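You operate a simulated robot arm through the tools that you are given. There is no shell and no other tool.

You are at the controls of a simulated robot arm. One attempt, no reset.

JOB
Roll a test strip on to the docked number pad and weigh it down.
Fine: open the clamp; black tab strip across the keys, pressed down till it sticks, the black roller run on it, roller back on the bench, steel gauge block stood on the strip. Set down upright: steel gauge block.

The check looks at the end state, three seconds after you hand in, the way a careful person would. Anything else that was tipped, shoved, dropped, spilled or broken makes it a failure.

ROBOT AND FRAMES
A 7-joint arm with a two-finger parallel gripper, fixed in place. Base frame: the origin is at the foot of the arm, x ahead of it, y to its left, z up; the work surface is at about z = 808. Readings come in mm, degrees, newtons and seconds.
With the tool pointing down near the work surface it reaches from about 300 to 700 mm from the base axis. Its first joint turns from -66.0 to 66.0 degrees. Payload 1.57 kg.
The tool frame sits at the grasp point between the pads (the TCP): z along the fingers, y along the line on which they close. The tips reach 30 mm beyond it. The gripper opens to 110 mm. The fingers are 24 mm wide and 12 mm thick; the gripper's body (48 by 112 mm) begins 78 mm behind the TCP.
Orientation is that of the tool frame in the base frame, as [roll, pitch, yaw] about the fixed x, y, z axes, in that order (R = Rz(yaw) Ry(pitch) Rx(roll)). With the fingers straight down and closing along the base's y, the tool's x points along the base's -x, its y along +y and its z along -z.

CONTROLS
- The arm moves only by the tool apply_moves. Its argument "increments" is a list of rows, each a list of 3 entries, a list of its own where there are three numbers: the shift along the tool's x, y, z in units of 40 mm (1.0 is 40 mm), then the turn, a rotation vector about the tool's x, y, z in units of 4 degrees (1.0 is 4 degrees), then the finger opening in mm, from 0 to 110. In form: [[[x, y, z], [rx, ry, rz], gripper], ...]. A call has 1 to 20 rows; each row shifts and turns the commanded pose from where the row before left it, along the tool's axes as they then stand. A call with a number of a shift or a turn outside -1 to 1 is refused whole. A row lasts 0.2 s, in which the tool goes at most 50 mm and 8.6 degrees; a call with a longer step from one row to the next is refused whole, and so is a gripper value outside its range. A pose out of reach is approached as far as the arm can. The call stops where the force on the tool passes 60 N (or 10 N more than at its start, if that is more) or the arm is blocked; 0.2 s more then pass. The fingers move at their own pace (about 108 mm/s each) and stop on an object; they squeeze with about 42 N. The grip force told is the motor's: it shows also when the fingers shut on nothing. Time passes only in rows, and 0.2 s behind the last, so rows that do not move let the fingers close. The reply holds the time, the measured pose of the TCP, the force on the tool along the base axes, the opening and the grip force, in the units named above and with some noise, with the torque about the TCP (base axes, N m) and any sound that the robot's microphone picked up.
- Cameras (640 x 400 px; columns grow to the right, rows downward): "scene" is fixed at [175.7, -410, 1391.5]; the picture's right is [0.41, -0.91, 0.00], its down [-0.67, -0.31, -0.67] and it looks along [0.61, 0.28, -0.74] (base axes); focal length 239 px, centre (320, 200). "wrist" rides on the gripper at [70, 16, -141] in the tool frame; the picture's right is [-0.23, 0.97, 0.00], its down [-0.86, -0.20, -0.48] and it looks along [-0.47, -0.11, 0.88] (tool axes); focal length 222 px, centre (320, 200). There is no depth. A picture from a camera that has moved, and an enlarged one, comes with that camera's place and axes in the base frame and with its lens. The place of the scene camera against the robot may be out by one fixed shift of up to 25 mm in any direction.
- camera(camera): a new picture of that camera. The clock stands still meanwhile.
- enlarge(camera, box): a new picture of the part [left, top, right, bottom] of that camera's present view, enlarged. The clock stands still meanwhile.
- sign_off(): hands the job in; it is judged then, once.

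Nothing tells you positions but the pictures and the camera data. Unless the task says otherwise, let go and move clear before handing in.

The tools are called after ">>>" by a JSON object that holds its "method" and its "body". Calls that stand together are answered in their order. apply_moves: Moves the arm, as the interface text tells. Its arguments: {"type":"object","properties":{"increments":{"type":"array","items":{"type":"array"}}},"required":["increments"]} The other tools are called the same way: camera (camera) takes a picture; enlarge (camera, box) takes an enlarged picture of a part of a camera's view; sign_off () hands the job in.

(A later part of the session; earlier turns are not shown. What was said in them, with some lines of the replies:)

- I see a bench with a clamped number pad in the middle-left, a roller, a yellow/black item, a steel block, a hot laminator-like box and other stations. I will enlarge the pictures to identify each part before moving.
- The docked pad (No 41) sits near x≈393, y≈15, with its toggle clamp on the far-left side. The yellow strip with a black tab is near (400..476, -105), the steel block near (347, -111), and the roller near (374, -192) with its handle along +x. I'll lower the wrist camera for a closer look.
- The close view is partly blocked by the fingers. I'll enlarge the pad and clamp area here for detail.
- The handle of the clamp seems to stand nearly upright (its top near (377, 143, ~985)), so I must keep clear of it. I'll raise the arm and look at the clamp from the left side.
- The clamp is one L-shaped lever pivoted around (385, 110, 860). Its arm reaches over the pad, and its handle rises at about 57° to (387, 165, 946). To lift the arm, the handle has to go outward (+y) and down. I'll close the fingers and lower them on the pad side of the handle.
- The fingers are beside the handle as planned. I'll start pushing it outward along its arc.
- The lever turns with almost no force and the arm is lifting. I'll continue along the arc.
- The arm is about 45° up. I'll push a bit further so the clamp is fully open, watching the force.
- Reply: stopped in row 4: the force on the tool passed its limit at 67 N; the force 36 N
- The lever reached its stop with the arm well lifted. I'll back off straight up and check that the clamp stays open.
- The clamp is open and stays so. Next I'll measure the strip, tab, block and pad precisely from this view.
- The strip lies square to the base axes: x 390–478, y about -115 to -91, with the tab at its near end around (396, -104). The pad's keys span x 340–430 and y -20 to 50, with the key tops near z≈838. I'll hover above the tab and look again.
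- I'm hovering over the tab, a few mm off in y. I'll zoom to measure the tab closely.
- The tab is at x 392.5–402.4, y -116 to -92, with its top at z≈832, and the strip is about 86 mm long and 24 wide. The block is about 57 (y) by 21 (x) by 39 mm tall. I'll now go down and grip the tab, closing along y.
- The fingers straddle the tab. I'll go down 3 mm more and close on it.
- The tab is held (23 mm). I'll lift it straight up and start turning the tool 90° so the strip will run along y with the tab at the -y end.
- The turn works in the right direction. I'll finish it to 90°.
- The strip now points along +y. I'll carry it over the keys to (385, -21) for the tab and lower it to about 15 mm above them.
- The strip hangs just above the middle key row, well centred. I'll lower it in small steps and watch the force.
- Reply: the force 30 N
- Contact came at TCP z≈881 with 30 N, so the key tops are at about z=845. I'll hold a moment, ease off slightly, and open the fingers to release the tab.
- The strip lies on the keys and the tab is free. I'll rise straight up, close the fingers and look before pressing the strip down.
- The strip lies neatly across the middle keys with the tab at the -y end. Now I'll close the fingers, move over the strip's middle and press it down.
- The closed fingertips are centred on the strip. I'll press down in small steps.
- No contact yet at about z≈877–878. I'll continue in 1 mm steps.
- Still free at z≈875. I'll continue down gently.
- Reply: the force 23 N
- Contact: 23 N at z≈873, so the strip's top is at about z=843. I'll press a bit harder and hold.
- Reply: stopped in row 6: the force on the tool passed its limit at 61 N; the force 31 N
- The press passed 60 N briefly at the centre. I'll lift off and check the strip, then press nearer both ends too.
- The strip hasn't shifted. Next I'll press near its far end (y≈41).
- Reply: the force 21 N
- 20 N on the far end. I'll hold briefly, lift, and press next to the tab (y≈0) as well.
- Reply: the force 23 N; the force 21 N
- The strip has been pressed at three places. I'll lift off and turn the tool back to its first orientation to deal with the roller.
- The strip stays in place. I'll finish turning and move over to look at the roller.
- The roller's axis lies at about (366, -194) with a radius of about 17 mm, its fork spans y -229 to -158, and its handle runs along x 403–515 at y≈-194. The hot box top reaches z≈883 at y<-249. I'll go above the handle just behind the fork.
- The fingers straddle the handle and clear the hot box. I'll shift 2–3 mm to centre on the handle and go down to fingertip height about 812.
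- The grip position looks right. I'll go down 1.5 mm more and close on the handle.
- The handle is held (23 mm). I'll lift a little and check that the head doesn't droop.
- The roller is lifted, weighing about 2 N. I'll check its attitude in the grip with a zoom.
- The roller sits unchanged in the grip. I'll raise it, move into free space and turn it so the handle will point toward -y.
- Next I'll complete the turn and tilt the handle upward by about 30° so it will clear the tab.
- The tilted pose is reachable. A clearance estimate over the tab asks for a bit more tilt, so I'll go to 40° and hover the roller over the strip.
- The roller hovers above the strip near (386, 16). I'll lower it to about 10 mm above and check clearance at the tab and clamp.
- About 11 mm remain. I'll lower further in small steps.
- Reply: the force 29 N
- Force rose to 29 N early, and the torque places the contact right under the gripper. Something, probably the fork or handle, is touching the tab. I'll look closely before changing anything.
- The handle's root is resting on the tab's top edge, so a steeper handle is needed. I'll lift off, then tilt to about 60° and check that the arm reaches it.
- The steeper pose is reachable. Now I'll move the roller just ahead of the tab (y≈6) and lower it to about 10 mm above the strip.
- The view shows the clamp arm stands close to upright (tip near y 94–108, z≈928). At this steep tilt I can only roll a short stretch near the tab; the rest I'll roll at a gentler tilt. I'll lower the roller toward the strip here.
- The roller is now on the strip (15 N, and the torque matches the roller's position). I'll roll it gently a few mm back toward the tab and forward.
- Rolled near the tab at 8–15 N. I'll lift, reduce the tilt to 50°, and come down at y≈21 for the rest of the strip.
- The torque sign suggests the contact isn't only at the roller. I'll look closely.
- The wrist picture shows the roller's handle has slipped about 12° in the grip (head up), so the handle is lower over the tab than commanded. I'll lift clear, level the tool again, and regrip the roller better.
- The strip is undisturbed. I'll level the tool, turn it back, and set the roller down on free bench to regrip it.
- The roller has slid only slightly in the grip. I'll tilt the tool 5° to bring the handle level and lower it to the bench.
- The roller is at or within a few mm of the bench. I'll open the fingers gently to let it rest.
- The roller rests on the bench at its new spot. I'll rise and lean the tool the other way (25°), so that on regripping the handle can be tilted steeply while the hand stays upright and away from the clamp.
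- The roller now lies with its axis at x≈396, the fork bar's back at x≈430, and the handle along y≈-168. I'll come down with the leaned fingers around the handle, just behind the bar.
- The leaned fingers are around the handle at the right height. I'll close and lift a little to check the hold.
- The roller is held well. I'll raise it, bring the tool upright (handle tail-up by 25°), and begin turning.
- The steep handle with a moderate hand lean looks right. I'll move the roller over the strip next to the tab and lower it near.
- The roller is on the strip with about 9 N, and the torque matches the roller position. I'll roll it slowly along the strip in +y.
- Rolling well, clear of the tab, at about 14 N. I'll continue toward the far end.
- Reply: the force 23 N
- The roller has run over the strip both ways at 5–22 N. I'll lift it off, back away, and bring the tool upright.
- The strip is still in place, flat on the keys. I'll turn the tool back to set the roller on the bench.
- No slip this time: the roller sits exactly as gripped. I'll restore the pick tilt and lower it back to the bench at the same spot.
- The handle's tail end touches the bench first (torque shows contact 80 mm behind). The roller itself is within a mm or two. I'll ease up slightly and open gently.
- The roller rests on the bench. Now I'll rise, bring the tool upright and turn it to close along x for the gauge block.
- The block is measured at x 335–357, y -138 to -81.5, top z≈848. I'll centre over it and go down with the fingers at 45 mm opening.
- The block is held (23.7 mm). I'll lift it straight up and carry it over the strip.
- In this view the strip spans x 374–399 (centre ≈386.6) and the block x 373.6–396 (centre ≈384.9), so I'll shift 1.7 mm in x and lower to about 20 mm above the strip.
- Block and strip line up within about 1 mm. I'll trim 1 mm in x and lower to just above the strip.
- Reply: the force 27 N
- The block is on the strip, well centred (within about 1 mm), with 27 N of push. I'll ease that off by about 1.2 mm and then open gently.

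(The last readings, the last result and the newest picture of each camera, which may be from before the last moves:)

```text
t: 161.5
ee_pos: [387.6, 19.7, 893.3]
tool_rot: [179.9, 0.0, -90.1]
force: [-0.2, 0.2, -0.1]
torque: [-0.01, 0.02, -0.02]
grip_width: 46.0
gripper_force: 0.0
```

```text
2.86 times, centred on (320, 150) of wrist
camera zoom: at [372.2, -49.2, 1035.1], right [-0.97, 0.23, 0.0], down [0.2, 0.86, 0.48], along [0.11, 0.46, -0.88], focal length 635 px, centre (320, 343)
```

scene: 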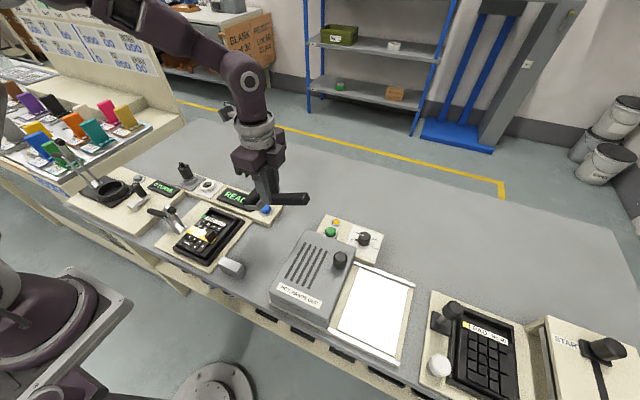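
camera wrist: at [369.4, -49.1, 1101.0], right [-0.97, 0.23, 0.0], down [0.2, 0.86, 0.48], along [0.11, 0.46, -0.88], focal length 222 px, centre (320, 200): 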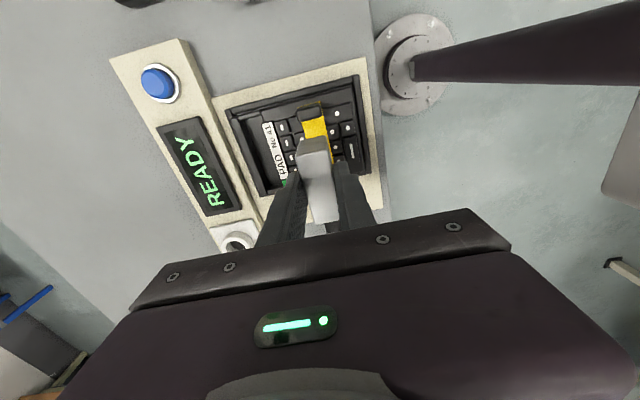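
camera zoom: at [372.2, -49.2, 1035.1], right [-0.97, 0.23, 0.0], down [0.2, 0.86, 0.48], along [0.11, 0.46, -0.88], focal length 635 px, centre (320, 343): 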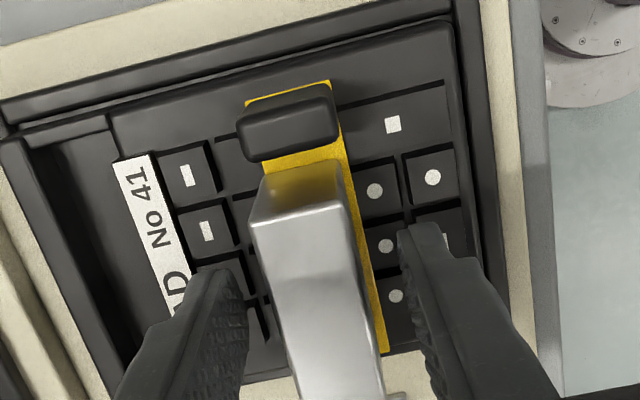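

The gauge block stands upright on the strip. I'll rise straight up, slowly at first, and move clear.

>>> {"method": "apply_moves", "body": {"increments": [[[0, 0, -0.2], [0, 0, 0], 46], [[0, 0, -0.4], [0, 0, 0], 46], [[0, 0, -0.7], [0, 0, 0], 46], [[0, 0, -0.9], [0, 0, 0], 46], [[0, 0, -1], [0, 0, 0], 46], [[0, 0, -1], [0, 0, 0], 46], [[0, 0, -1], [0, 0, 0], 46], [[0.6, 0, -0.5], [0, 0, 0], 46], [[0.8, 0, 0], [0, 0, 0], 46], [[0.8, 0, 0], [0, 0, 0], 46], [[0, 0, 0], [0, 0, 0], 46], [[0, 0, 0], [0, 0, 0], 46]]}}

>>> {"method": "camera", "body": {"camera": "scene"}}

>>> {"method": "enlarge", "body": {"camera": "scene", "box": [150, 175, 290, 285]}}

>>> {"method": "enlarge", "body": {"camera": "scene", "box": [180, 200, 245, 255]}}

>>> {"method": "camera", "body": {"camera": "wrist"}}

```text
t: 164.1
ee_pos: [385.7, -66.7, 1124.2]
tool_rot: [179.8, -0.1, -90.1]
force: [-0.3, 0.5, -0.5]
torque: [0.0, 0.0, 0.0]
grip_width: 45.9
gripper_force: 0.0
```

```text
taken
```

scene: 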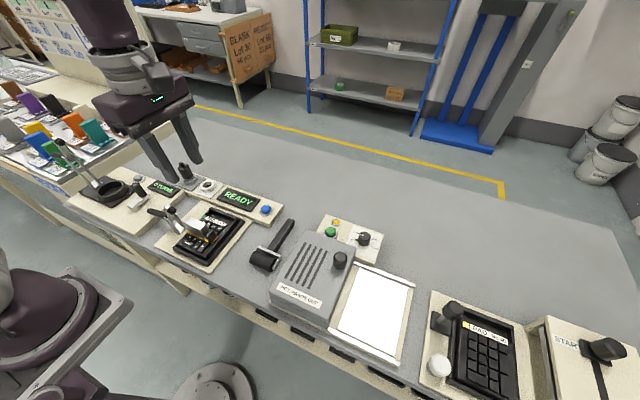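

```text
3.64 times, centred on (220, 230) of scene
camera zoom: at [175.7, -410.0, 1391.5], right [0.41, -0.91, 0.0], down [-0.67, -0.31, -0.67], along [0.61, 0.28, -0.74], focal length 870 px, centre (684, 91)
```

zoom: 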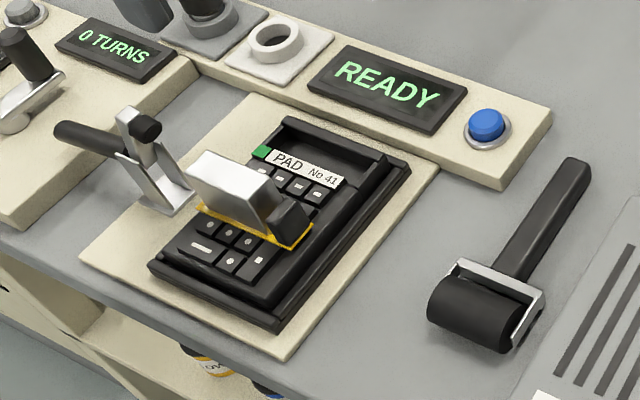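

```text
7.27 times, centred on (212, 228) of scene
camera zoom: at [175.7, -410.0, 1391.5], right [0.41, -0.91, 0.0], down [-0.67, -0.31, -0.67], along [0.61, 0.28, -0.74], focal length 1740 px, centre (1102, 0)
```

zoom: 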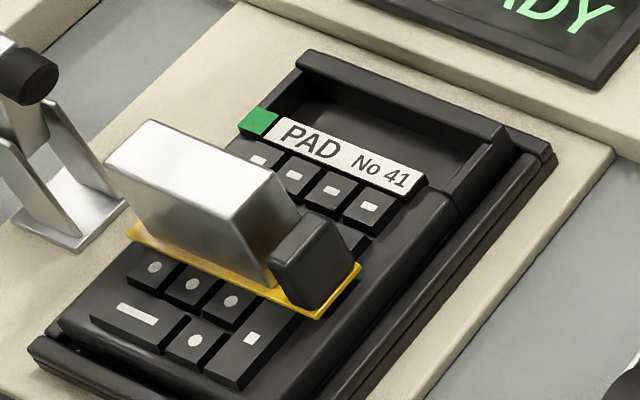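

```text
taken
camera wrist: at [371.2, -134.8, 1265.2], right [-0.97, 0.23, 0.0], down [0.2, 0.86, 0.48], along [0.11, 0.46, -0.88], focal length 222 px, centre (320, 200)
```

wrist: 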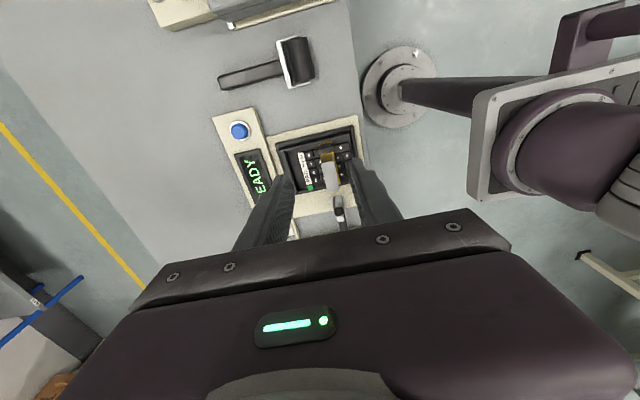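

The clamp is open and the strip lies flat across the keys. It was pressed at three places and rolled both ways. The roller is back on the bench, and the gauge block stands upright on the strip with the gripper open and clear. Nothing else looks disturbed, so I'm handing the job in.

>>> {"method": "sign_off", "body": {}}

```text
The job is handed in.
```

The job is handed in. The final pictures show everything where it should be; the check's verdict hasn't come back.

- **Clamp:** open, with its arm nearly upright, and it stayed there.
- **Strip:** it lies across the middle row of keys on pad No 41, with the black tab at the right-hand end. I pressed it at the middle and near both ends, with about 20 N at the ends and just over 60 N at the middle. Nothing signalled that it had stuck, but it did not move afterwards.
- **Roller:** run along the strip and back with about 5–22 N of push. It is back on the bench, about 40 mm from where it started.
- **Steel gauge block:** standing on the strip the same way up as before, centred to within about 1 mm.

On the first roller attempt its handle touched the tab with about 29 N, and the roller shifted slightly in the grip. I set it down and regripped it before the full pass. The strip and tab did not move, and I saw nothing else disturbed.
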